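You operate a simulated robot arm through the tools that you are given. There is no shell and no other tool. Be economical: measure what you need, move in short steps, check, and stop when the job is done.

Carry out the task below with a simulated robot arm. There is one attempt and no reset: what you move stays moved.

Task
Tighten the yellow screw, then the blue screw, at 10 N m.
Fine: set the torque dial first, one run each with the brown driver, driver back in the brown holder.

The check looks at the end state, three seconds after you hand in, the way a careful person would. Anything else that was tipped, shoved, dropped, spilled or broken makes it a failure.

Robot
A 6-joint arm with a two-finger parallel gripper, fixed in place. Base frame: the origin is at the foot of the arm, x ahead of it, y to its left, z up; the work surface is at about z = 64. Readings come in cm, rad, newtons and seconds.
With the tool pointing down near the work surface it reaches from about 20 to 66 cm from the base axis. Its first joint turns from -1.152 to 1.152 rad. Payload 2.9 kg.
The TCP is the grasp point between the finger pads, 3 cm short of the fingertips. In the tool frame z runs along the fingers and y along their closing line. The gripper opens to 11 cm. The fingers are 2 cm wide and 1 cm thick; the gripper's body (4.8 by 11.2 cm) begins 5.5 cm behind the TCP.
Orientation is told as [roll, pitch, yaw] about the base's x, y, z axes, in that order, counted from this pose: with the fingers straight down and closing along the base's y, the tool's x points along the base's -x, its y along +y and its z along -z.

Tools
- The arm moves only by the tool move_arm. Its arguments are lists of equal length, an entry for each row: "travel": the shift along the tool's x, y, z in units of 25 mm (1.0 is 25 mm), a list of three; "turn": the turn, a rotation vector about the tool's x, y, z in units of 6 degrees (1.0 is 6 degrees), a list of three; "grip": the finger opening in cm, from 0 to 11. In form: {"travel": [[dx, dy, dz], ...], "turn": [[wx, wy, wz], ...], "grip": [grip, ...]}. A call has 1 to 12 rows; each row shifts and turns the commanded pose from where the row before left it, along the tool's axes as they then stand. A call with a number of a shift or a turn outside -1 to 1 is refused whole. Rows are played at 5 a second. More than 5 cm and 0.15 rad between two rows, or a gripper value outside its range, and nothing of the call is played. Where a pose cannot be reached the arm comes as near as it can. A force on the tool above 40 N (or 10 N above the force at the start of the call, whichever is more), or a blocked arm, ends the call early, and 0.2 s more pass. The fingers move at their own pace (about 10.8 cm/s each) and stop on an object; they squeeze with about 43 N. The grip force told is the motor's: it shows also when the fingers shut on nothing. Time passes only in rows, and 0.2 s behind the last, so rows that do not move let the fingers close. The reply holds the time, the measured pose of the TCP, the force on the tool along the base axes, the opening and the grip force, in the units named above and with some noise.
- Cameras (640 x 400 px; columns grow to the right, rows downward): "scene" is fixed at [6.44, 42.25, 138.9]; the picture's right is [-0.88, -0.48, 0.00], its down [-0.26, 0.47, -0.85] and it looks along [0.41, -0.74, -0.53] (base axes); focal length 374 px, centre (320, 200). "wrist" rides on the gripper at [7.2, 1.7, -10.3] in the tool frame; the picture's right is [-0.23, 0.97, 0.00], its down [-0.76, -0.18, -0.62] and it looks along [-0.61, -0.14, 0.78] (tool axes); focal length 222 px, centre (320, 200). There is no depth. A picture from a camera that has moved, and an enlarged one, comes with that camera's place and axes in the base frame and with its lens.
- capture(camera): a new picture of that camera. The clock stands still meanwhile.
- inspect(camera, box): a new picture of the part [left, top, right, bottom] of that camera's present view, enlarged. The clock stands still meanwhile.
- hand_in(): hands the job in; it is judged then, once.

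Work in short steps. Places have to be worked out from the pictures, the camera data and where the tool is seen: move nearer, look again, correct. Check each grasp and each placing, and mend what went wrong. You have 120 turns and 76 pictures in all, those below and enlarged ones among them. Open the gripper and draw the arm clear of the work before you hand the job in, unless the task says otherwise; then end with one line.

The tools are called after "Call:" as name(argument=value, ...) on one line, values as JSON. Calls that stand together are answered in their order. move_arm: Moves the arm, as the interface text tells. Its arguments: {"type":"object","properties":{"travel":{"type":"array","items":{"type":"array","items":{"type":"number"}}},"turn":{"type":"array","items":{"type":"array","items":{"type":"number"}}},"grip":{"type":"array","items":{"type":"number"}}},"required":["travel","turn","grip"]} The other tools are called the same way: capture (camera) takes a picture; inspect (camera, box) takes an enlarged picture of a part of a camera's view; hand_in () hands the job in.

At the start:

```text
t: 0.0
position: [40.48, -26.42, 108.69]
ee_rot: [0.001, -0.001, -0.001]
ft_force: [0.4, -0.1, 0.1]
opening: 10.98
grip_force: 0.1
```

scene: 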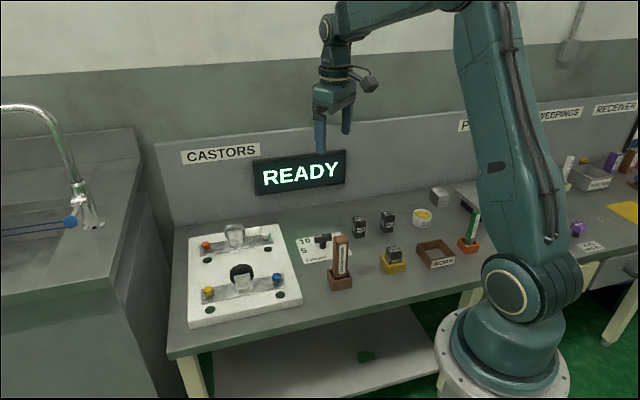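
wrist: 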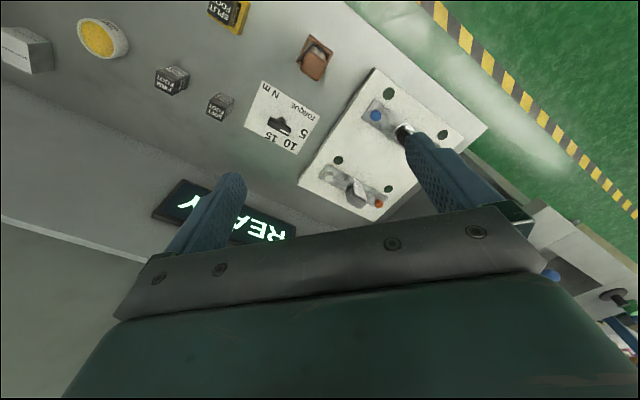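

The scene shows the board with the screws, the torque dial, and a brown driver in a brown holder. I'll enlarge the key areas to read them.

Call:
inspect(camera="scene", box=[280, 200, 440, 300])

Call:
inspect(camera="scene", box=[170, 210, 330, 330])

Call:
inspect(camera="wrist", box=[200, 0, 500, 220])

```text
4.00 times, centred on (360, 250) of scene
camera zoom: at [6.44, 42.25, 138.9], right [-0.88, -0.48, 0.0], down [-0.26, 0.47, -0.85], along [0.41, -0.74, -0.53], focal length 1496 px, centre (160, 0)
```

zoom: 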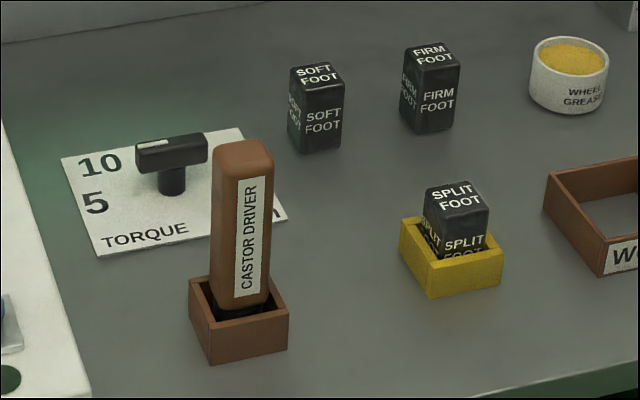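

```text
3.33 times, centred on (250, 270) of scene
camera zoom: at [6.44, 42.25, 138.9], right [-0.88, -0.48, 0.0], down [-0.26, 0.47, -0.85], along [0.41, -0.74, -0.53], focal length 1246 px, centre (553, -33)
```

zoom: 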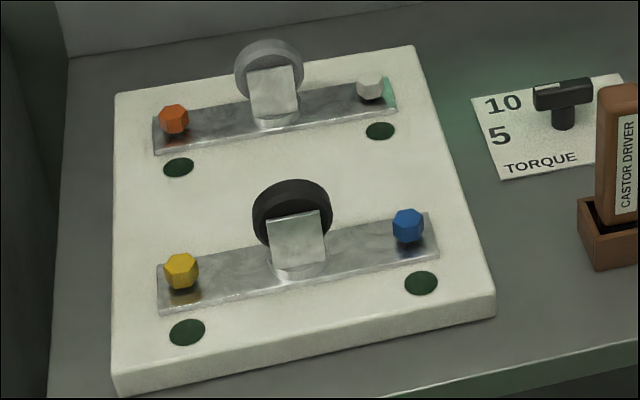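

```text
1.82 times, centred on (350, 110) of wrist
camera zoom: at [33.11, -24.74, 118.83], right [0.23, 0.97, 0.0], down [0.76, -0.18, 0.62], along [0.61, -0.14, -0.78], focal length 404 px, centre (266, 364)
```

zoom: 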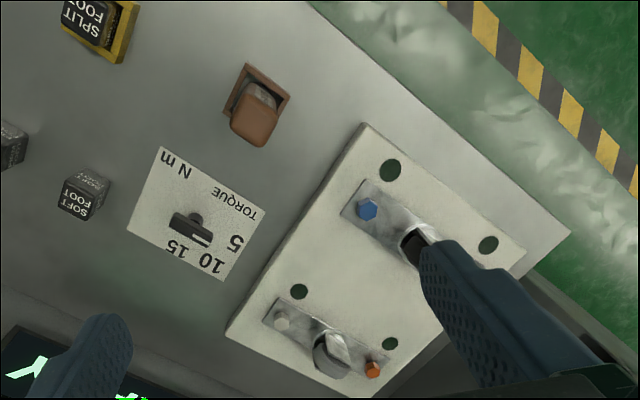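

The dial is at about (50,-38), the driver at about (38.6,-27.3), and the whole layout sits at about 45°. I'll move above the dial for a close look.

Call:
move_arm(travel=[[-0.325, -0.59, 0.9], [-0.325, -0.59, 0.9], [-0.325, -0.59, 0.9], [-0.325, -0.59, 0.9], [-0.325, -0.59, 0.9], [-0.325, -0.59, 0.9], [-0.325, -0.59, 0.9], [-0.325, -0.59, 0.9]], turn=[[0, 0, 0], [0, 0, 0], [0, 0, 0], [0, 0, 0], [0, 0, 0], [0, 0, 0], [0, 0, 0], [0, 0, 0]], grip=[11, 11, 11, 11, 11, 11, 11, 11])

Call:
capture(camera="wrist")

```text
t: 1.8
position: [46.95, -38.21, 90.47]
ee_rot: [-0.001, -0.001, -0.002]
ft_force: [0.4, -0.2, 0.7]
opening: 10.97
grip_force: 0.0
```

```text
70 pictures are left
camera wrist: at [39.65, -36.63, 100.81], right [0.23, 0.97, 0.0], down [0.76, -0.18, 0.62], along [0.61, -0.14, -0.78], focal length 222 px, centre (320, 200)
```

wrist: 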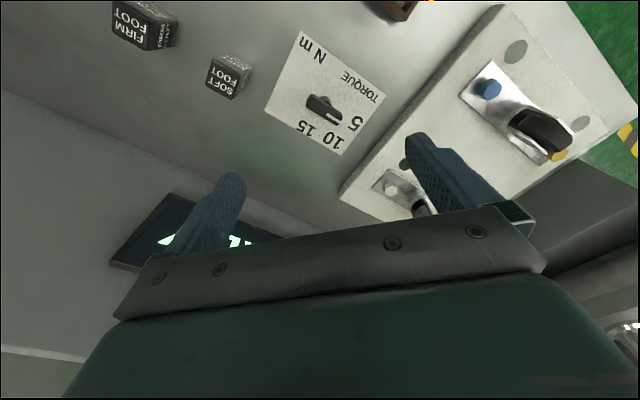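

Call:
inspect(camera="wrist", box=[250, 20, 400, 160])

```text
2.86 times, centred on (325, 90) of wrist
camera zoom: at [39.65, -36.63, 100.81], right [0.23, 0.97, 0.0], down [0.76, -0.18, 0.62], along [0.61, -0.14, -0.78], focal length 635 px, centre (306, 514)
```

zoom: 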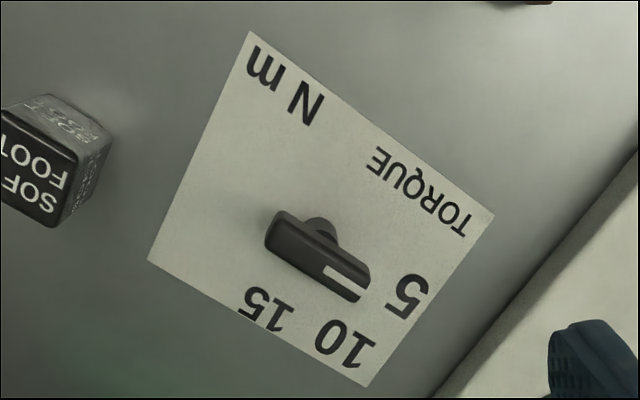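

By my estimate the knob bar points at 5: 42–45° in the base frame, centred at about (49.7,-38.2), bar z about 66.5–68. The 10 mark lies at about 0°. I'll approach with yaw +45° so the fingers straddle the bar, then check.

Call:
move_arm(travel=[[-0.57, 0, 0.5], [-0.57, 0, 0.5], [0, 0, 0.7], [0, 0, 0.7], [0, 0, 0.7], [0, 0, 0.7], [0, 0, 0.7], [0, 0, 0.7], [0, 0, 0.6], [0, 0, 0.6]], turn=[[0, 0, 0], [0, 0, 0], [0, 0, -0.9375], [0, 0, -0.9375], [0, 0, -0.9375], [0, 0, -0.9375], [0, 0, -0.9375], [0, 0, -0.9375], [0, 0, -0.9375], [0, 0, -0.9375]], grip=[6, 6, 6, 6, 6, 6, 6, 6, 6, 6])

Call:
capture(camera="wrist")

Call:
inspect(camera="scene", box=[250, 170, 410, 290])

```text
t: 4.0
position: [49.83, -38.3, 74.56]
ee_rot: [0.0, -0.003, 0.785]
ft_force: [0.8, 0.4, -0.2]
opening: 5.98
grip_force: 0.0
```

```text
68 pictures are left
camera wrist: at [43.38, -42.18, 84.78], right [-0.53, 0.85, 0.0], down [0.66, 0.41, 0.62], along [0.53, 0.33, -0.78], focal length 222 px, centre (320, 200)
```

wrist: 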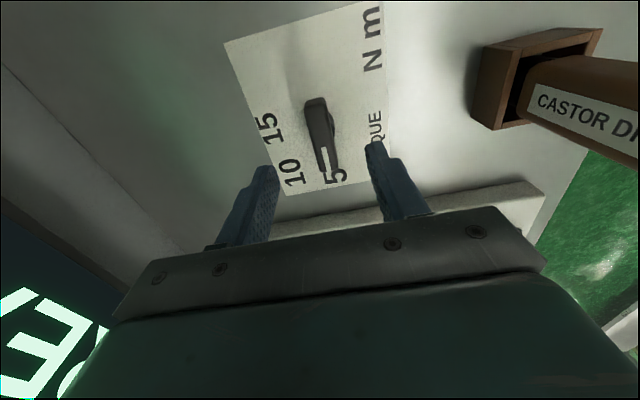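

```text
3.33 times, centred on (330, 230) of scene
camera zoom: at [6.44, 42.25, 138.9], right [-0.88, -0.48, 0.0], down [-0.26, 0.47, -0.85], along [0.41, -0.74, -0.53], focal length 1246 px, centre (287, 100)
```

zoom: 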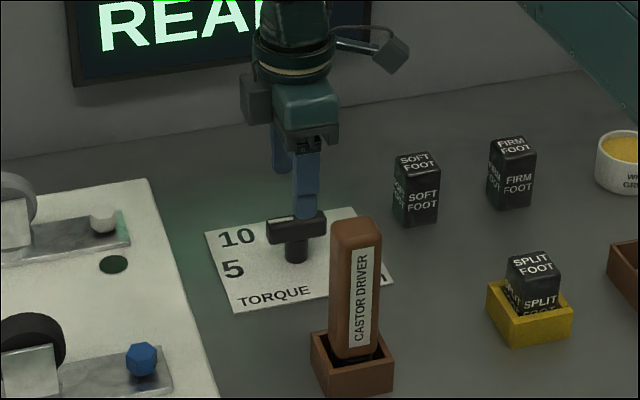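

The bar is centred between the fingers at about (49.4,-38.2). I'll descend to z of about 68.2 with a small correction.

Call:
move_arm(travel=[[0.05, 0.1, 0.6], [0, 0, 0.7], [0, 0, 0.7], [0, 0, 0.54], [0, 0, 0]], turn=[[0, 0, 0], [0, 0, 0], [0, 0, 0], [0, 0, 0], [0, 0, 0]], grip=[5, 5, 5, 5, 5])

Call:
capture(camera="wrist")

```text
t: 5.2
position: [49.65, -38.2, 68.16]
ee_rot: [0.001, 0.0, 0.785]
ft_force: [-0.2, 0.2, -0.2]
opening: 5.0
grip_force: 0.0
```

```text
66 pictures are left
camera wrist: at [43.16, -42.13, 78.47], right [-0.53, 0.85, 0.0], down [0.66, 0.41, 0.62], along [0.53, 0.33, -0.78], focal length 222 px, centre (320, 200)
```

wrist: 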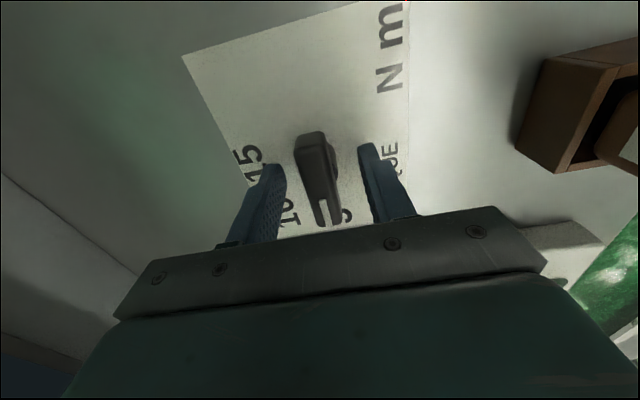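

The bar sits between the fingers, so I'll close on it.

Call:
move_arm(travel=[[0, 0, 0], [0, 0, 0], [0, 0, 0]], turn=[[0, 0, 0], [0, 0, 0], [0, 0, 0]], grip=[0, 0, 0])

```text
t: 6.0
position: [49.6, -38.11, 68.21]
ee_rot: [0.0, -0.001, 0.785]
ft_force: [-3.2, 4.5, 2.0]
opening: 1.68
grip_force: 45.0
```

It's gripped with an opening of 1.68 cm. I'll turn −45° to bring the pointer to 10.

Call:
move_arm(travel=[[0, 0, 0], [0, 0, 0], [0, 0, 0], [0, 0, 0], [0, 0, 0], [0, 0, 0], [0, 0, 0], [0, 0, 0], [0, 0, 0], [0, 0, 0], [0, 0, 0]], turn=[[0, 0, 0.75], [0, 0, 0.75], [0, 0, 0.75], [0, 0, 0.75], [0, 0, 0.75], [0, 0, 0.75], [0, 0, 0.75], [0, 0, 0.75], [0, 0, 0.75], [0, 0, 0.75], [0, 0, 0]], grip=[0, 0, 0, 0, 0, 0, 0, 0, 0, 0, 0])

Call:
capture(camera="wrist")

Call:
inspect(camera="scene", box=[240, 150, 400, 270])

```text
t: 8.4
position: [49.61, -38.07, 68.29]
ee_rot: [0.002, -0.003, -0.003]
ft_force: [10.4, -11.6, -12.7]
opening: 1.67
grip_force: 45.2
```

```text
65 pictures are left
camera wrist: at [42.21, -36.52, 78.46], right [0.23, 0.97, 0.0], down [0.76, -0.18, 0.62], along [0.61, -0.14, -0.78], focal length 222 px, centre (320, 200)
```

wrist: 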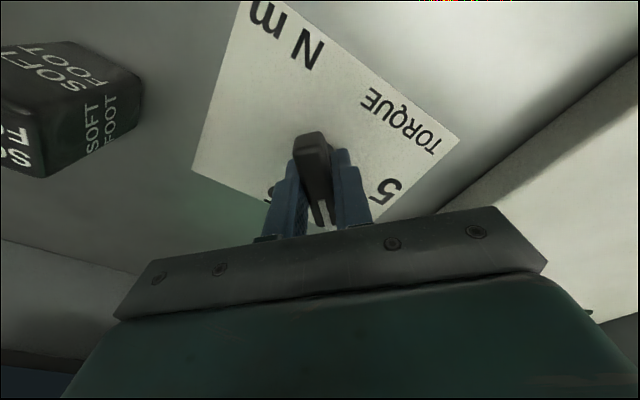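

```text
3.33 times, centred on (320, 210) of scene
camera zoom: at [6.48, 42.21, 138.91], right [-0.88, -0.48, 0.0], down [-0.26, 0.47, -0.85], along [0.41, -0.74, -0.53], focal length 1246 px, centre (320, 167)
```

zoom: 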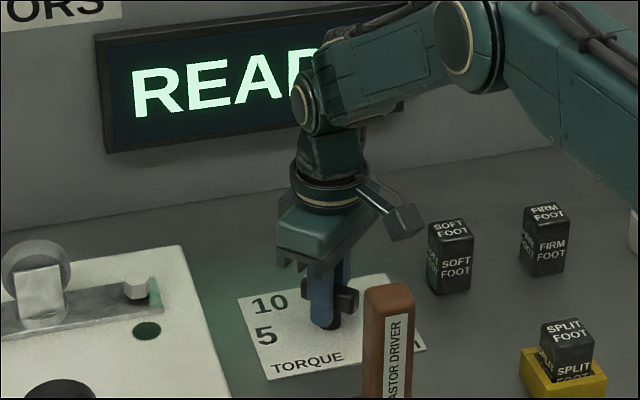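

The knob has turned. I'll release it, lift straight up, and check the pointer.

Call:
move_arm(travel=[[0, 0, 0], [0, 0, 0], [0, 0, -0.8], [0, 0, -0.8], [0, 0, -0.8], [0, 0, -0.8], [0, 0, -0.8], [0, 0, -0.8], [0, 0, -0.8], [0, 0, -0.8]], turn=[[0, 0, 0], [0, 0, 0], [0, 0, 0], [0, 0, 0], [0, 0, 0], [0, 0, 0], [0, 0, 0], [0, 0, 0], [0, 0, 0], [0, 0, 0]], grip=[5, 5, 5, 5, 5, 5, 5, 5, 5, 5])

Call:
inspect(camera="wrist", box=[220, 20, 420, 180])

Call:
capture(camera="scene")

```text
t: 10.6
position: [49.53, -38.04, 84.16]
ee_rot: [-0.002, 0.001, -0.001]
ft_force: [-0.4, -1.4, -0.5]
opening: 5.01
grip_force: 0.1
```

```text
2.50 times, centred on (320, 100) of wrist
camera zoom: at [42.17, -36.43, 94.56], right [0.23, 0.97, 0.0], down [0.76, -0.18, 0.62], along [0.61, -0.14, -0.78], focal length 555 px, centre (320, 450)
```

zoom: 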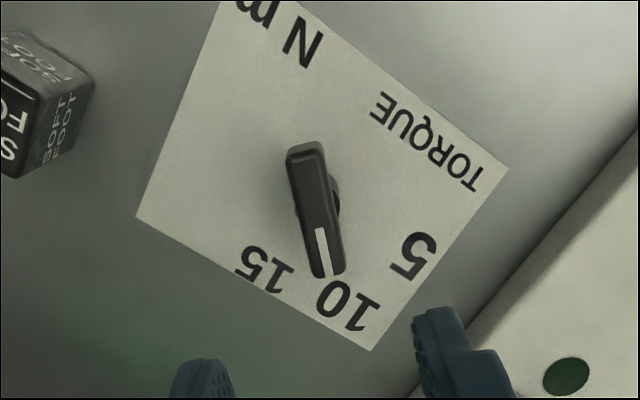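

```text
62 pictures are left
```

scene: 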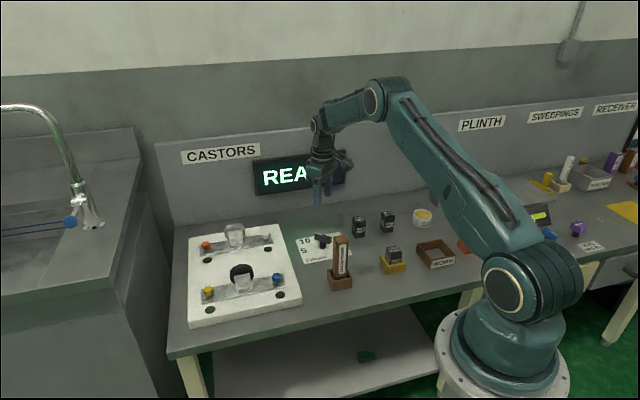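

The dial now points at 10 at about 0°, which matches. Next I'll go above the driver and look at its handle from the top.

Call:
move_arm(travel=[[0, 0, -1], [0, 0, -1], [0.633, 0.733, -0.25], [0.633, 0.733, -0.25], [0.633, 0.733, -0.25], [0.633, 0.733, -0.25], [0.633, 0.733, -0.25], [0.633, 0.733, -0.25], [0, 0, 0]], turn=[[0, 0, 0], [0, 0, 0], [0, 0, 0], [0, 0, 0], [0, 0, 0], [0, 0, 0], [0, 0, 0], [0, 0, 0], [0, 0, 0]], grip=[7, 7, 7, 7, 7, 7, 7, 7, 7])

Call:
capture(camera="wrist")

```text
t: 12.6
position: [40.01, -26.96, 92.98]
ee_rot: [0.001, 0.0, -0.002]
ft_force: [0.5, 0.7, 1.0]
opening: 7.0
grip_force: 0.0
```

```text
61 pictures are left
camera wrist: at [32.71, -25.35, 103.21], right [0.23, 0.97, 0.0], down [0.76, -0.18, 0.62], along [0.61, -0.14, -0.78], focal length 222 px, centre (320, 200)
```

wrist: 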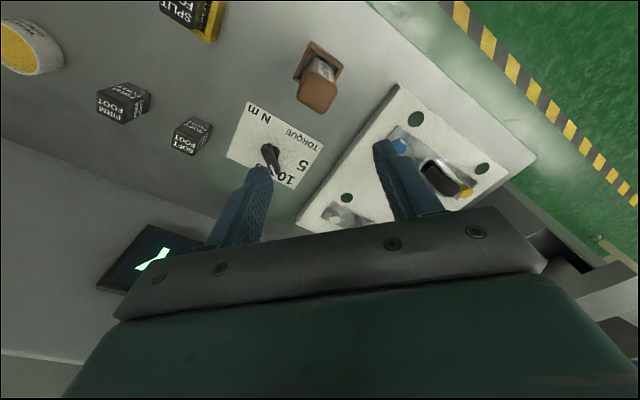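

Call:
inspect(camera="wrist", box=[270, 30, 370, 120])

Call:
inspect(camera="scene", box=[310, 225, 370, 295])

```text
4.44 times, centred on (320, 75) of wrist
camera zoom: at [32.71, -25.35, 103.21], right [0.23, 0.97, 0.0], down [0.76, -0.18, 0.62], along [0.61, -0.14, -0.78], focal length 987 px, centre (320, 756)
```

zoom: 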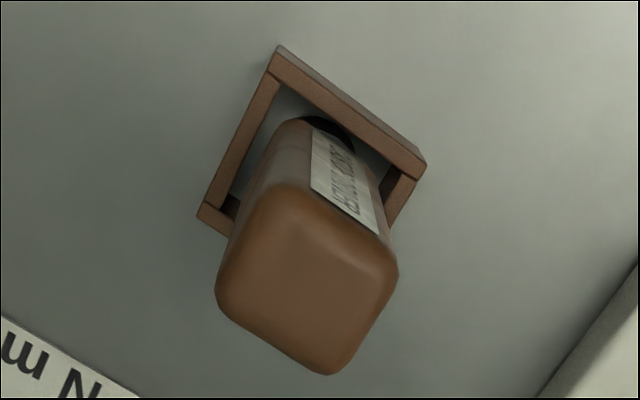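

```text
5.71 times, centred on (340, 260) of scene
camera zoom: at [6.44, 42.25, 138.9], right [-0.88, -0.48, 0.0], down [-0.26, 0.47, -0.85], along [0.41, -0.74, -0.53], focal length 2136 px, centre (206, -143)
```

zoom: 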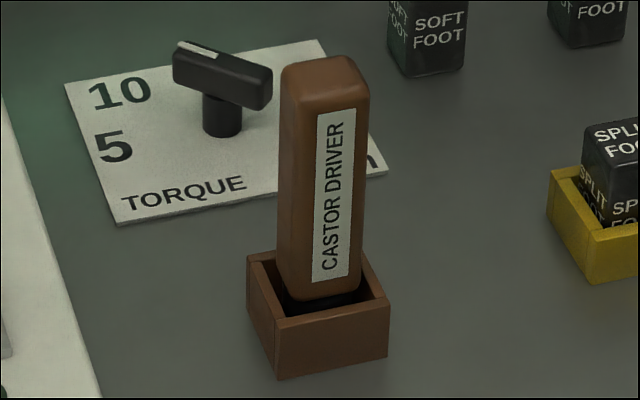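

The handle is square, about 3.1 cm, at 45°, centred near (38.2,-26.85) with its top at about z 79.6. I'll turn to yaw +45° above it and check alignment.

Call:
move_arm(travel=[[0.72, 0.04, 0], [0, 0, 0.4], [0, 0, 0.4], [0, 0, 0.4], [0, 0, 0.4], [0, 0, 0.4], [0, 0, 0.4], [0, 0, 0.4], [0, 0, 0.4], [0, 0, 0]], turn=[[0, 0, 0], [0, 0, -0.9375], [0, 0, -0.9375], [0, 0, -0.9375], [0, 0, -0.9375], [0, 0, -0.9375], [0, 0, -0.9375], [0, 0, -0.9375], [0, 0, -0.9375], [0, 0, 0]], grip=[7, 7, 7, 7, 7, 7, 7, 7, 7, 7])

Call:
capture(camera="wrist")

Call:
inspect(camera="scene", box=[300, 170, 400, 295])

```text
t: 14.8
position: [38.29, -26.95, 85.07]
ee_rot: [0.0, 0.001, 0.784]
ft_force: [0.6, -0.5, -0.3]
opening: 6.98
grip_force: 0.0
```

```text
58 pictures are left
camera wrist: at [31.87, -30.98, 95.18], right [-0.53, 0.85, 0.0], down [0.66, 0.41, 0.62], along [0.53, 0.33, -0.78], focal length 222 px, centre (320, 200)
```

wrist: 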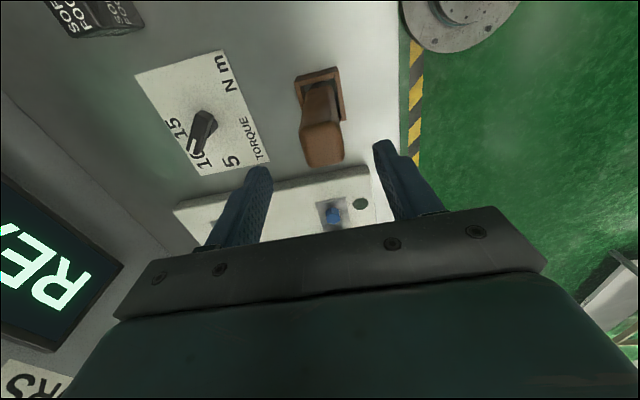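

```text
3.20 times, centred on (350, 232) of scene
camera zoom: at [6.44, 42.25, 138.9], right [-0.88, -0.48, 0.0], down [-0.26, 0.47, -0.85], along [0.41, -0.74, -0.53], focal length 1196 px, centre (224, 96)
```

zoom: 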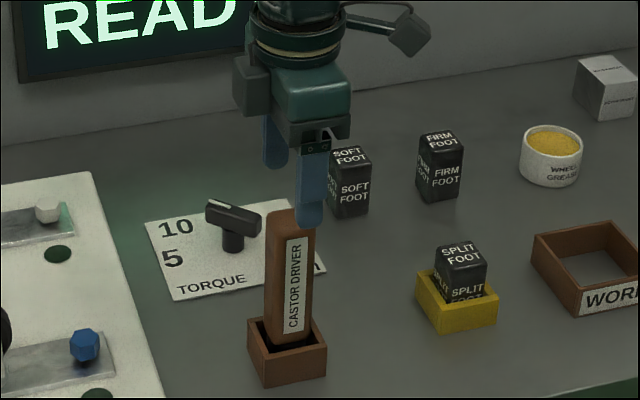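

The driver is between the fingers. I'll descend to about z 75.4 with a slight correction and look before closing.

Call:
move_arm(travel=[[0.1, 0.06, 0.6], [0, 0, 0.7], [0, 0, 0.7], [0, 0, 0.7], [0, 0, 0.7], [0, 0, 0.46], [0, 0, 0]], turn=[[0, 0, 0], [0, 0, 0], [0, 0, 0], [0, 0, 0], [0, 0, 0], [0, 0, 0], [0, 0, 0]], grip=[7, 7, 7, 7, 7, 7, 7])

Call:
capture(camera="wrist")

Call:
inspect(camera="scene", box=[300, 190, 400, 295])

```text
t: 16.4
position: [38.02, -26.99, 75.42]
ee_rot: [-0.002, 0.0, 0.783]
ft_force: [0.8, 0.8, -0.3]
opening: 6.99
grip_force: 0.0
```

```text
56 pictures are left
camera wrist: at [31.54, -31.07, 85.54], right [-0.53, 0.85, 0.0], down [0.66, 0.41, 0.62], along [0.53, 0.33, -0.78], focal length 222 px, centre (320, 200)
```

wrist: 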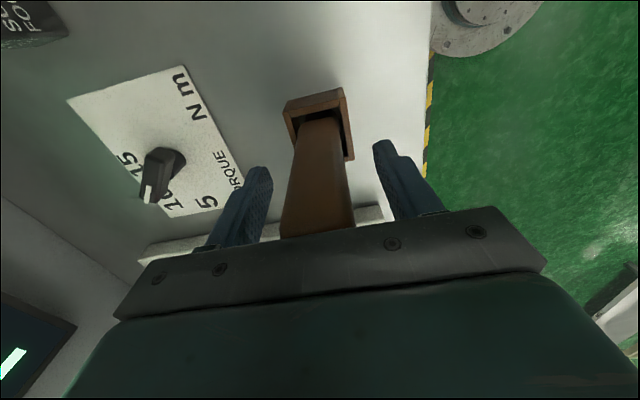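

```text
3.81 times, centred on (350, 242) of scene
camera zoom: at [6.44, 42.25, 138.9], right [-0.88, -0.48, 0.0], down [-0.26, 0.47, -0.85], along [0.41, -0.74, -0.53], focal length 1424 px, centre (206, 38)
```

zoom: 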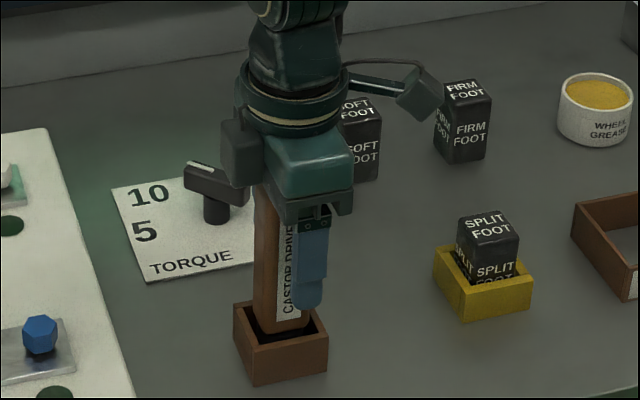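

It's well centred along the closing line. The scene view suggests I'm about 0.4 cm off along tool x, so I'll shift that and close.

Call:
move_arm(travel=[[-0.16, 0, 0], [0, 0, 0], [0, 0, 0], [0, 0, 0], [0, 0, 0]], turn=[[0, 0, 0], [0, 0, 0], [0, 0, 0], [0, 0, 0], [0, 0, 0]], grip=[7, 7, 0, 0, 0])

Call:
inspect(camera="scene", box=[300, 190, 400, 295])

```text
t: 17.6
position: [38.2, -26.74, 75.32]
ee_rot: [0.0, 0.001, 0.783]
ft_force: [-1.1, 1.4, 0.6]
opening: 3.18
grip_force: 42.8
```

```text
3.81 times, centred on (350, 242) of scene
camera zoom: at [6.43, 42.25, 138.9], right [-0.88, -0.48, 0.0], down [-0.26, 0.47, -0.85], along [0.41, -0.74, -0.53], focal length 1424 px, centre (206, 38)
```

zoom: 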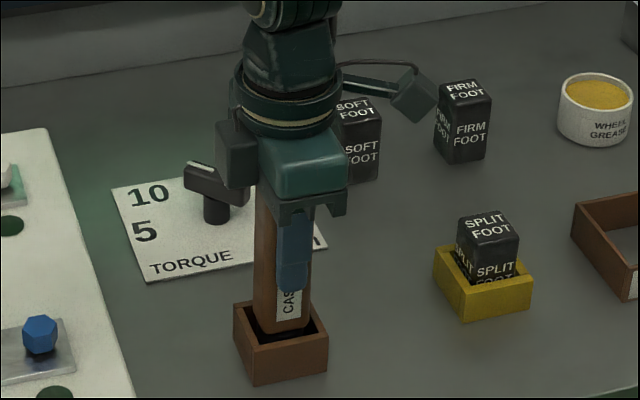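

It's gripped at 3.18 cm. The return pose is TCP (38.2,-26.74,75.32). I'll lift straight up and look.

Call:
move_arm(travel=[[0, 0, -0.4], [0, 0, -0.6], [0, 0, -0.8], [0, 0, -0.8], [0, 0, -0.8], [0, 0, -0.8], [0, 0, -0.8], [0, 0, 0]], turn=[[0, 0, 0], [0, 0, 0], [0, 0, 0], [0, 0, 0], [0, 0, 0], [0, 0, 0], [0, 0, 0], [0, 0, 0]], grip=[0, 0, 0, 0, 0, 0, 0, 0])

Call:
inspect(camera="scene", box=[280, 160, 400, 295])

Call:
capture(camera="wrist")

```text
t: 19.4
position: [38.34, -26.71, 87.94]
ee_rot: [-0.001, 0.0, 0.783]
ft_force: [-0.1, 0.5, -3.7]
opening: 3.19
grip_force: 43.4
```

```text
2.96 times, centred on (340, 228) of scene
camera zoom: at [6.44, 42.24, 138.9], right [-0.88, -0.48, 0.0], down [-0.26, 0.47, -0.85], along [0.41, -0.74, -0.53], focal length 1108 px, centre (261, 118)
```

zoom: 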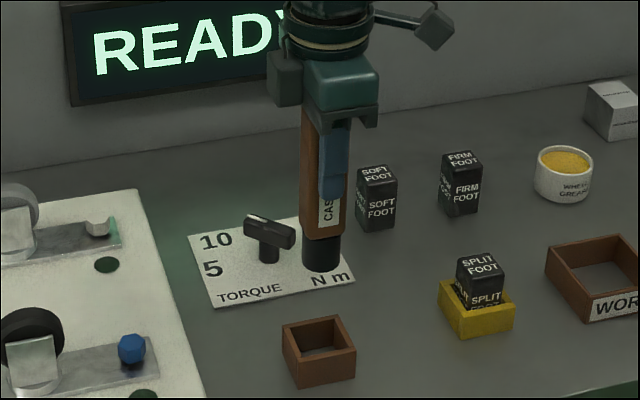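

```text
52 pictures are left
camera wrist: at [31.91, -30.73, 98.13], right [-0.53, 0.85, 0.0], down [0.66, 0.41, 0.62], along [0.53, 0.33, -0.78], focal length 222 px, centre (320, 200)
```

wrist: 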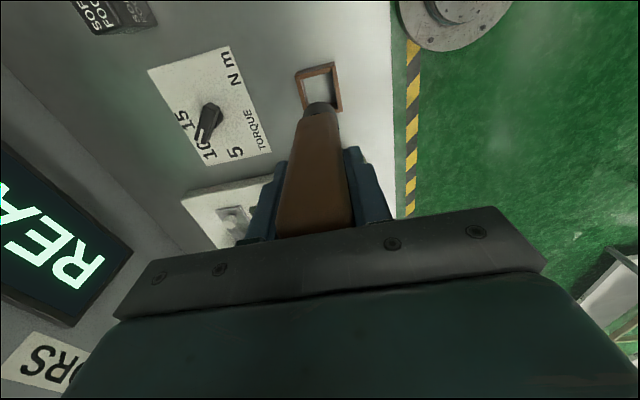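

The driver is held upright, with its socket bottom about 11–11.8 cm below the TCP. I'll carry it high toward the yellow screw at around (65,-4).

Call:
move_arm(travel=[[0, 0, -0.8], [0, 0, -0.8], [-0.8, -0.06, 0], [-0.9, -0.06, 0], [-0.9, -0.06, 0], [-0.9, -0.06, 0], [-0.9, -0.06, 0], [-0.9, -0.06, 0], [-0.9, -0.06, 0], [-0.9, -0.06, 0], [-0.9, -0.06, 0], [0, 0, 0]], turn=[[0, 0, 0], [0, 0, 0], [0, 0, 0], [0, 0, 0], [0, 0, 0], [0, 0, 0], [0, 0, 0], [0, 0, 0], [0, 0, 0], [0, 0, 0], [0, 0, 0], [0, 0, 0]], grip=[0, 0, 0, 0, 0, 0, 0, 0, 0, 0, 0, 0])

Call:
capture(camera="wrist")

Call:
inspect(camera="scene", box=[160, 170, 340, 330])

```text
t: 22.0
position: [53.4, -13.65, 91.85]
ee_rot: [-0.001, 0.0, 0.783]
ft_force: [-0.2, -0.5, -3.7]
opening: 3.19
grip_force: 43.4
```

```text
51 pictures are left
camera wrist: at [46.94, -17.61, 102.06], right [-0.53, 0.85, 0.0], down [0.67, 0.41, 0.62], along [0.53, 0.33, -0.78], focal length 222 px, centre (320, 200)
```

wrist: 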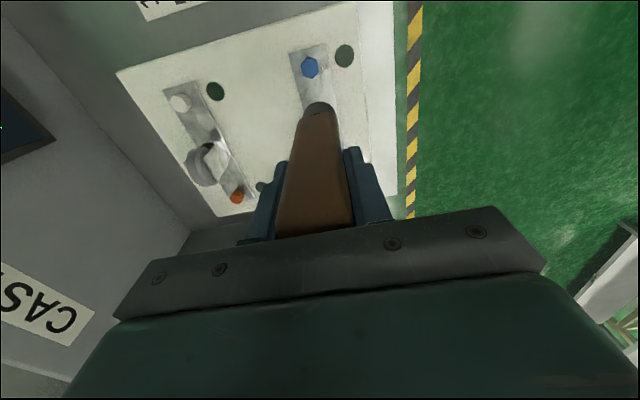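

```text
2.50 times, centred on (250, 250) of scene
camera zoom: at [6.44, 42.24, 138.9], right [-0.88, -0.48, 0.0], down [-0.26, 0.47, -0.85], along [0.41, -0.74, -0.53], focal length 935 px, centre (495, 75)
```

zoom: 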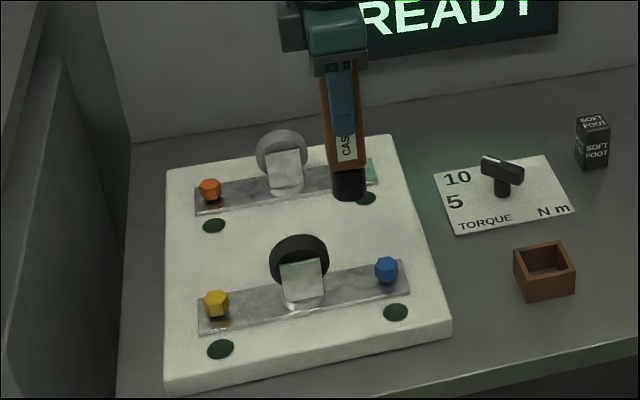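

Blue is at about (51.8,-16.2), which puts yellow at about (64.5,-3.9). I'll move over yellow.

Call:
move_arm(travel=[[-0.8, -0.05, 0], [-0.85, -0.055, 0], [-0.85, -0.055, 0], [-0.85, -0.055, 0], [-0.85, -0.055, 0], [-0.85, -0.055, 0], [-0.85, -0.055, 0], [0, 0, 0.8], [0, 0, 0.8], [0, 0, 0]], turn=[[0, 0, 0], [0, 0, 0], [0, 0, 0], [0, 0, 0], [0, 0, 0], [0, 0, 0], [0, 0, 0], [0, 0, 0], [0, 0, 0], [0, 0, 0]], grip=[0, 0, 0, 0, 0, 0, 0, 0, 0, 0])

Call:
capture(camera="wrist")

Call:
inspect(camera="scene", box=[170, 210, 290, 310])

```text
t: 24.2
position: [64.59, -3.95, 87.76]
ee_rot: [-0.001, 0.001, 0.784]
ft_force: [-0.9, -0.1, -4.7]
opening: 3.2
grip_force: 42.6
```

```text
49 pictures are left
camera wrist: at [58.07, -7.92, 98.03], right [-0.53, 0.85, 0.0], down [0.66, 0.41, 0.62], along [0.53, 0.33, -0.78], focal length 222 px, centre (320, 200)
```

wrist: 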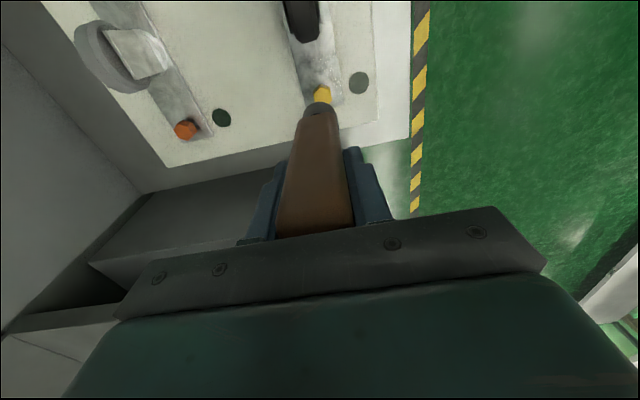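

```text
4.00 times, centred on (230, 260) of scene
camera zoom: at [6.45, 42.25, 138.9], right [-0.88, -0.48, 0.0], down [-0.26, 0.47, -0.85], along [0.41, -0.74, -0.53], focal length 1496 px, centre (680, -40)
```

zoom: 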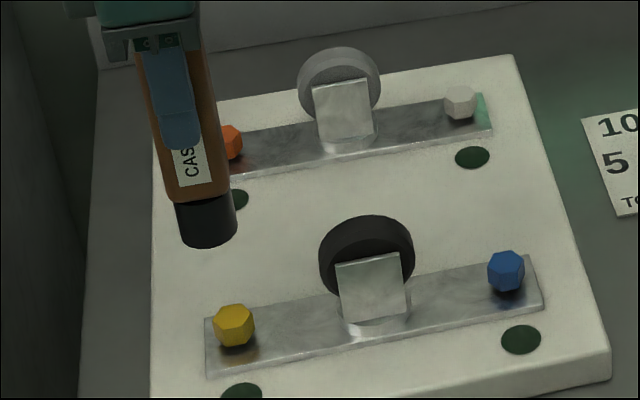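

The socket is nearly over the yellow head. Projection suggests shifting about 0.25 cm in tool +x. I'll lower to just above the head and check.

Call:
move_arm(travel=[[0.1, 0, 0.5], [0, 0, 0.6], [0, 0, 0.5], [0, 0, 0.4], [0, 0, 0]], turn=[[0, 0, 0], [0, 0, 0], [0, 0, 0], [0, 0, 0], [0, 0, 0]], grip=[0, 0, 0, 0, 0])

Call:
inspect(camera="wrist", box=[260, 40, 380, 140])

Call:
inspect(camera="scene", box=[190, 230, 270, 310])

```text
t: 25.4
position: [64.26, -4.01, 82.77]
ee_rot: [-0.001, 0.0, 0.784]
ft_force: [0.7, 0.3, -4.2]
opening: 3.17
grip_force: 43.3
```

```text
4.00 times, centred on (320, 90) of wrist
camera zoom: at [57.86, -8.11, 93.07], right [-0.53, 0.85, 0.0], down [0.66, 0.41, 0.62], along [0.53, 0.33, -0.78], focal length 888 px, centre (320, 640)
```

zoom: 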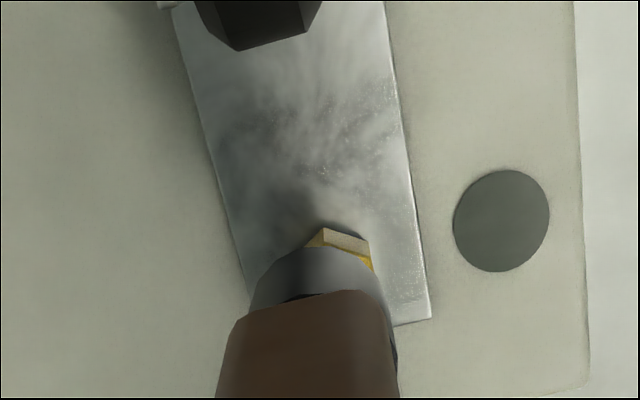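

```text
5.00 times, centred on (230, 270) of scene
camera zoom: at [6.45, 42.24, 138.9], right [-0.88, -0.48, 0.0], down [-0.26, 0.47, -0.85], along [0.41, -0.74, -0.53], focal length 1869 px, centre (770, -150)
```

zoom: 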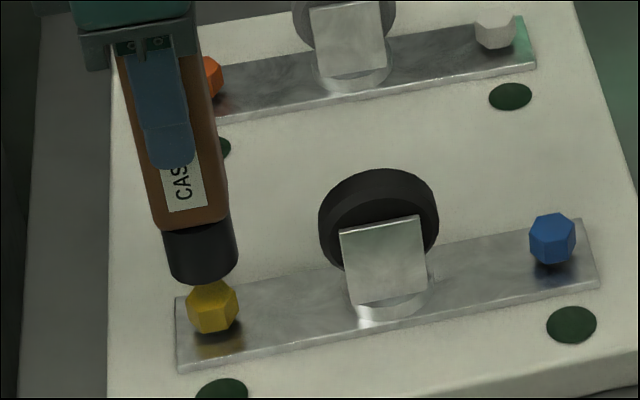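

In the scene view the axis lines up. The wrist view shows the head about 0.3 cm toward tool +y, so I'll shift that way and lower 1.5 cm.

Call:
move_arm(travel=[[0, 0.12, 0], [0, 0, 0.3], [0, 0, 0.3], [0, 0, 0]], turn=[[0, 0, 0], [0, 0, 0], [0, 0, 0], [0, 0, 0]], grip=[0, 0, 0, 0])

Call:
inspect(camera="wrist", box=[260, 40, 380, 140])

Call:
inspect(camera="scene", box=[190, 230, 270, 310])

```text
t: 26.4
position: [64.01, -3.76, 81.41]
ee_rot: [0.0, 0.0, 0.784]
ft_force: [-0.8, 0.2, -3.9]
opening: 3.19
grip_force: 42.9
```

```text
4.00 times, centred on (320, 90) of wrist
camera zoom: at [57.68, -7.87, 91.55], right [-0.53, 0.85, 0.0], down [0.66, 0.41, 0.62], along [0.53, 0.33, -0.78], focal length 888 px, centre (320, 640)
```

zoom: 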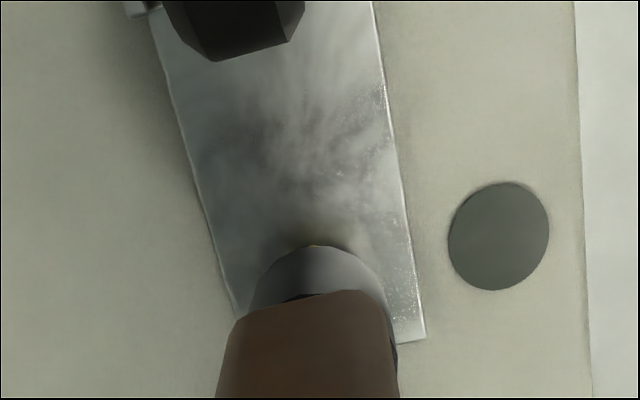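

```text
5.00 times, centred on (230, 270) of scene
camera zoom: at [6.45, 42.24, 138.9], right [-0.88, -0.48, 0.0], down [-0.26, 0.47, -0.85], along [0.41, -0.74, -0.53], focal length 1869 px, centre (770, -150)
```

zoom: 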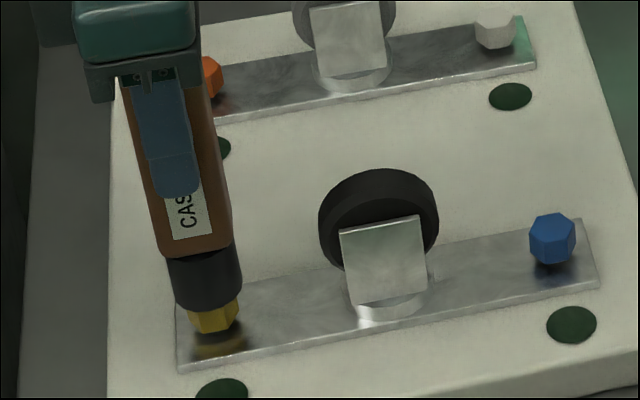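

The socket is aligned over the head, so I'll lower gently until contact.

Call:
move_arm(travel=[[0, 0, 0.2], [0, 0, 0.2], [0, 0, 0.1], [0, 0, 0.1]], turn=[[0, 0, 0], [0, 0, 0], [0, 0, 0], [0, 0, 0]], grip=[0, 0, 0, 0])

Call:
capture(camera="scene")

Call:
inspect(camera="scene", box=[190, 230, 270, 310])

```text
t: 27.4
position: [64.39, -3.9, 80.5]
ee_rot: [-0.009, -0.008, 0.786]
ft_force: [2.4, 3.8, 35.2]
opening: 3.16
grip_force: 43.1
```

```text
43 pictures are left
```

scene: 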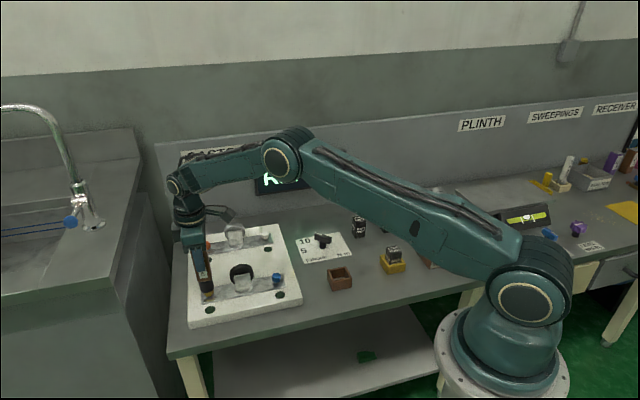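

```text
5.00 times, centred on (230, 270) of scene
camera zoom: at [6.37, 42.26, 138.9], right [-0.88, -0.48, 0.0], down [-0.26, 0.47, -0.85], along [0.41, -0.74, -0.53], focal length 1869 px, centre (770, -150)
```

zoom: 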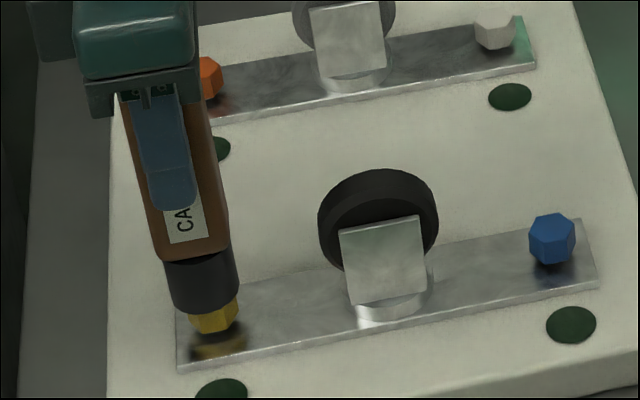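

Contact force is 35 N, and the driver slipped a little up in the grip. I'll read the sign to see whether a run started.

Call:
inspect(camera="scene", box=[240, 150, 360, 210])

Call:
inspect(camera="wrist", box=[260, 40, 380, 140])

```text
5.33 times, centred on (300, 180) of scene
camera zoom: at [6.37, 42.26, 138.9], right [-0.88, -0.48, 0.0], down [-0.26, 0.47, -0.85], along [0.41, -0.74, -0.53], focal length 1994 px, centre (427, 307)
```

zoom: 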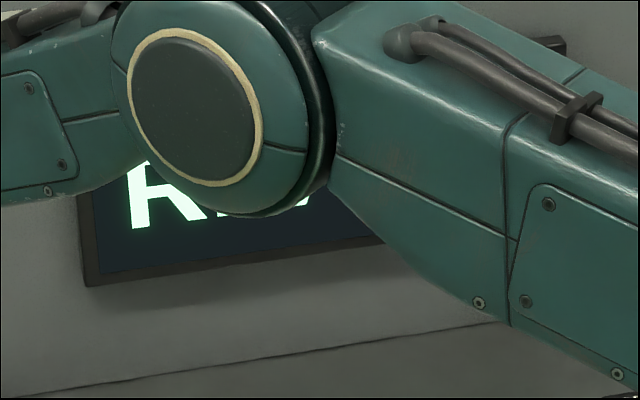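

```text
4.00 times, centred on (320, 90) of wrist
camera zoom: at [57.86, -7.85, 90.58], right [-0.53, 0.85, -0.01], down [0.66, 0.41, 0.63], along [0.54, 0.33, -0.77], focal length 888 px, centre (320, 640)
```

zoom: 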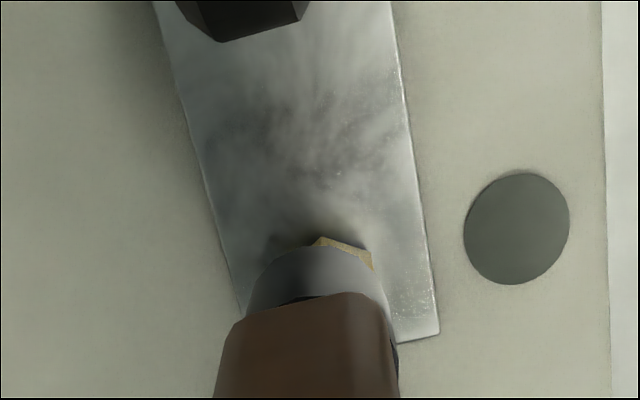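

The sign is mostly hidden. The socket seems pushed off-centre by about 0.4–0.5 cm (toward tool −x, −y). I'll back up a bit and re-examine.

Call:
move_arm(travel=[[0, 0, -0.3], [0, 0, -0.3], [0, 0, -0.2], [0, 0, 0]], turn=[[0, 0, 0], [0, 0, 0], [0, 0, 0], [0, 0, 0]], grip=[0, 0, 0, 0])

Call:
inspect(camera="scene", box=[180, 210, 280, 310])

Call:
inspect(camera="wrist", box=[230, 20, 390, 240])

```text
t: 28.4
position: [64.04, -4.02, 81.78]
ee_rot: [0.003, 0.003, 0.783]
ft_force: [0.0, 0.6, -3.4]
opening: 3.19
grip_force: 42.8
```

```text
4.00 times, centred on (230, 260) of scene
camera zoom: at [6.44, 42.24, 138.9], right [-0.88, -0.48, 0.0], down [-0.26, 0.47, -0.85], along [0.41, -0.74, -0.53], focal length 1496 px, centre (680, -40)
```

zoom: 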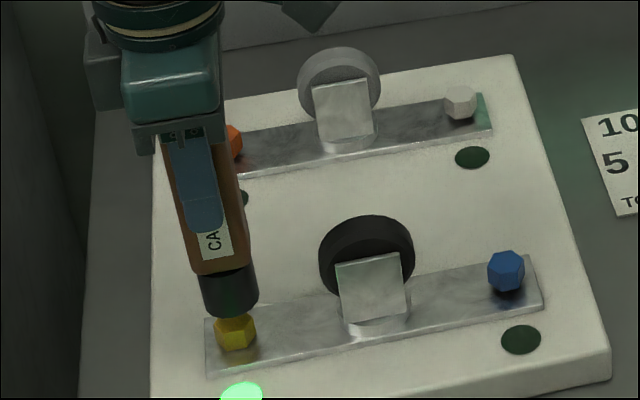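

```text
1.82 times, centred on (310, 130) of wrist
camera zoom: at [57.61, -7.87, 92.04], right [-0.53, 0.85, 0.0], down [0.67, 0.41, 0.62], along [0.53, 0.33, -0.78], focal length 404 px, centre (338, 327)
```

zoom: 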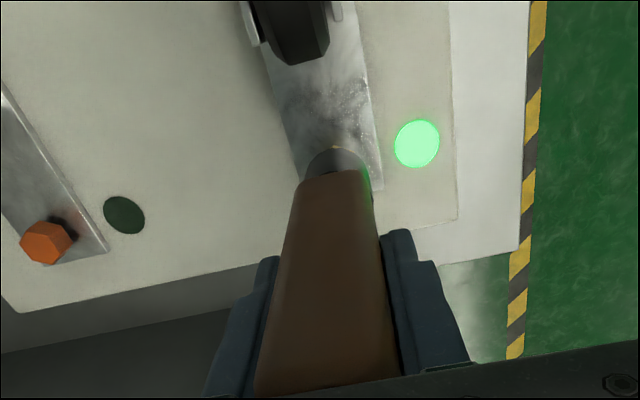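

The lamp by the yellow screw is lit green, so that run is done. I'll lift clear and move over to the blue screw at about (51.6,-16.15).

Call:
move_arm(travel=[[0, 0, -0.6], [0, 0, -0.9], [0, 0, -0.9], [0, 0, -0.9], [0.3, 0, -0.5], [0.85, 0.015, 0], [0.95, 0.015, 0], [0.95, 0.015, 0], [0.95, 0.015, 0], [0.95, 0.015, 0], [0.95, 0.015, 0], [0.95, 0, 0]], turn=[[0, 0, 0], [0, 0, 0], [0, 0, 0], [0, 0, 0], [0, 0, 0], [0, 0, 0], [0, 0, 0], [0, 0, 0], [0, 0, 0], [0, 0, 0], [0, 0, 0], [0, 0, 0]], grip=[0, 0, 0, 0, 0, 0, 0, 0, 0, 0, 0, 0])

Call:
capture(camera="scene")

```text
t: 31.0
position: [51.76, -15.77, 91.27]
ee_rot: [0.0, 0.0, 0.784]
ft_force: [-0.6, 1.2, -5.0]
opening: 3.19
grip_force: 42.4
```

```text
37 pictures are left
```

scene: 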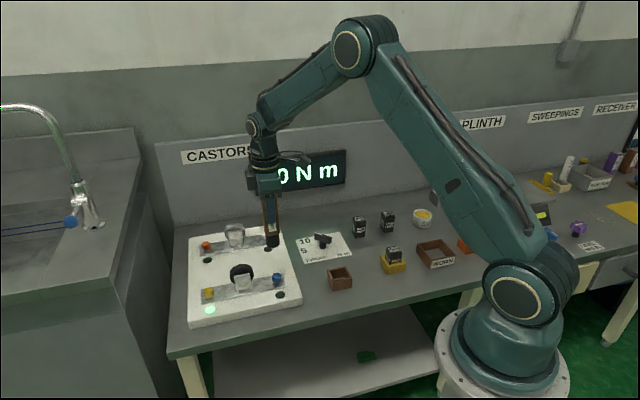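

The sign now reads "…0 N m" and the yellow lamp stays lit. I'll lower toward blue and check alignment.

Call:
move_arm(travel=[[0.1, -0.03, 0.6], [0, 0, 0.7], [0, 0, 0.7], [0, 0, 0.6], [0, 0, 0]], turn=[[0, 0, 0], [0, 0, 0], [0, 0, 0], [0, 0, 0], [0, 0, 0]], grip=[0, 0, 0, 0, 0])

Call:
inspect(camera="scene", box=[220, 210, 320, 310])

Call:
inspect(camera="wrist", box=[260, 20, 380, 140])

```text
t: 32.2
position: [51.72, -16.15, 84.83]
ee_rot: [0.0, 0.0, 0.784]
ft_force: [0.3, 0.9, -4.9]
opening: 3.18
grip_force: 43.3
```

```text
4.00 times, centred on (270, 260) of scene
camera zoom: at [6.44, 42.24, 138.9], right [-0.88, -0.48, 0.0], down [-0.26, 0.47, -0.85], along [0.41, -0.74, -0.53], focal length 1496 px, centre (520, -40)
```

zoom: 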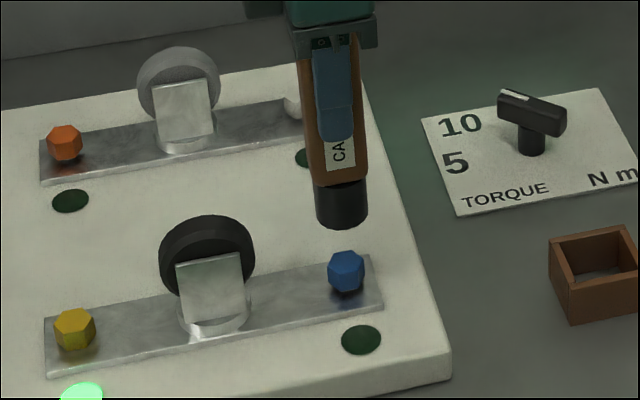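

```text
3.33 times, centred on (320, 80) of wrist
camera zoom: at [45.23, -20.04, 94.99], right [-0.53, 0.85, 0.0], down [0.66, 0.41, 0.62], along [0.53, 0.33, -0.78], focal length 740 px, centre (320, 600)
```

zoom: 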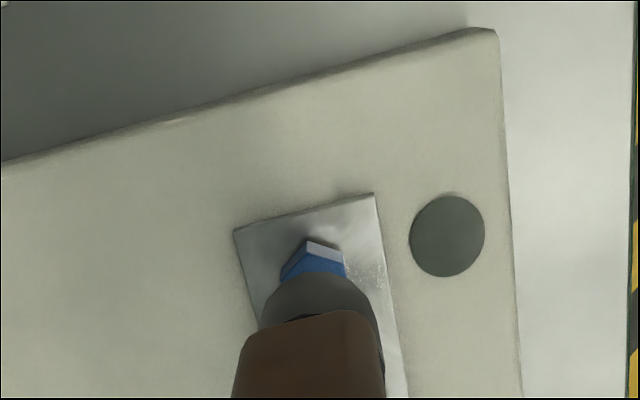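

It's aligned with the blue head in both views. I'll lower near contact and look once more.

Call:
move_arm(travel=[[0, 0, 0.5], [0, 0, 0.5], [0, 0, 0.4], [0, 0, 0]], turn=[[0, 0, 0], [0, 0, 0], [0, 0, 0], [0, 0, 0]], grip=[0, 0, 0, 0])

Call:
inspect(camera="scene", box=[220, 210, 320, 310])

```text
t: 33.2
position: [51.7, -16.09, 81.27]
ee_rot: [0.001, 0.001, 0.783]
ft_force: [0.5, 0.2, -3.6]
opening: 3.18
grip_force: 42.8
```

```text
4.00 times, centred on (270, 260) of scene
camera zoom: at [6.44, 42.24, 138.9], right [-0.88, -0.48, 0.0], down [-0.26, 0.47, -0.85], along [0.41, -0.74, -0.53], focal length 1496 px, centre (520, -40)
```

zoom: 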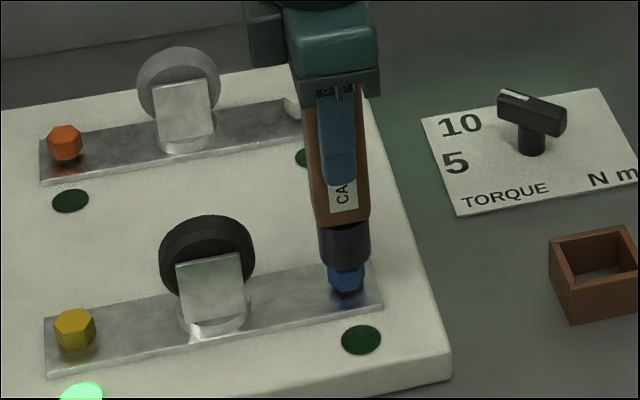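

Well aligned. I'll lower gently to contact.

Call:
move_arm(travel=[[0, 0, 0.2], [0, 0, 0.2], [0, 0, 0.1], [0, 0, 0.1]], turn=[[0, 0, 0], [0, 0, 0], [0, 0, 0], [0, 0, 0]], grip=[0, 0, 0, 0])

Call:
capture(camera="scene")

```text
t: 34.2
position: [51.76, -16.06, 80.19]
ee_rot: [-0.006, -0.004, 0.786]
ft_force: [-3.8, 2.7, 35.7]
opening: 3.14
grip_force: 43.1
```

```text
33 pictures are left
```

scene: 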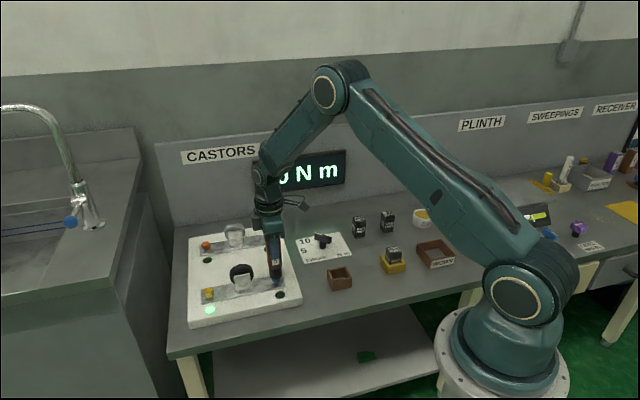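

No lamp yet; the yellow one also lit only some time after contact. I'll hold in place for about a second.

Call:
move_arm(travel=[[0, 0, 0], [0, 0, 0], [0, 0, 0]], turn=[[0, 0, 0], [0, 0, 0], [0, 0, 0]], grip=[0, 0, 0])

Call:
capture(camera="scene")

```text
t: 35.0
position: [51.83, -16.09, 80.26]
ee_rot: [-0.008, -0.006, 0.783]
ft_force: [3.5, 2.5, 32.1]
opening: 3.2
grip_force: 42.5
```

```text
32 pictures are left
```

scene: 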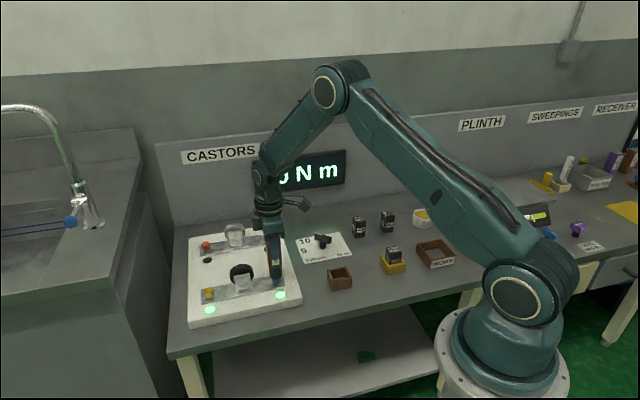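

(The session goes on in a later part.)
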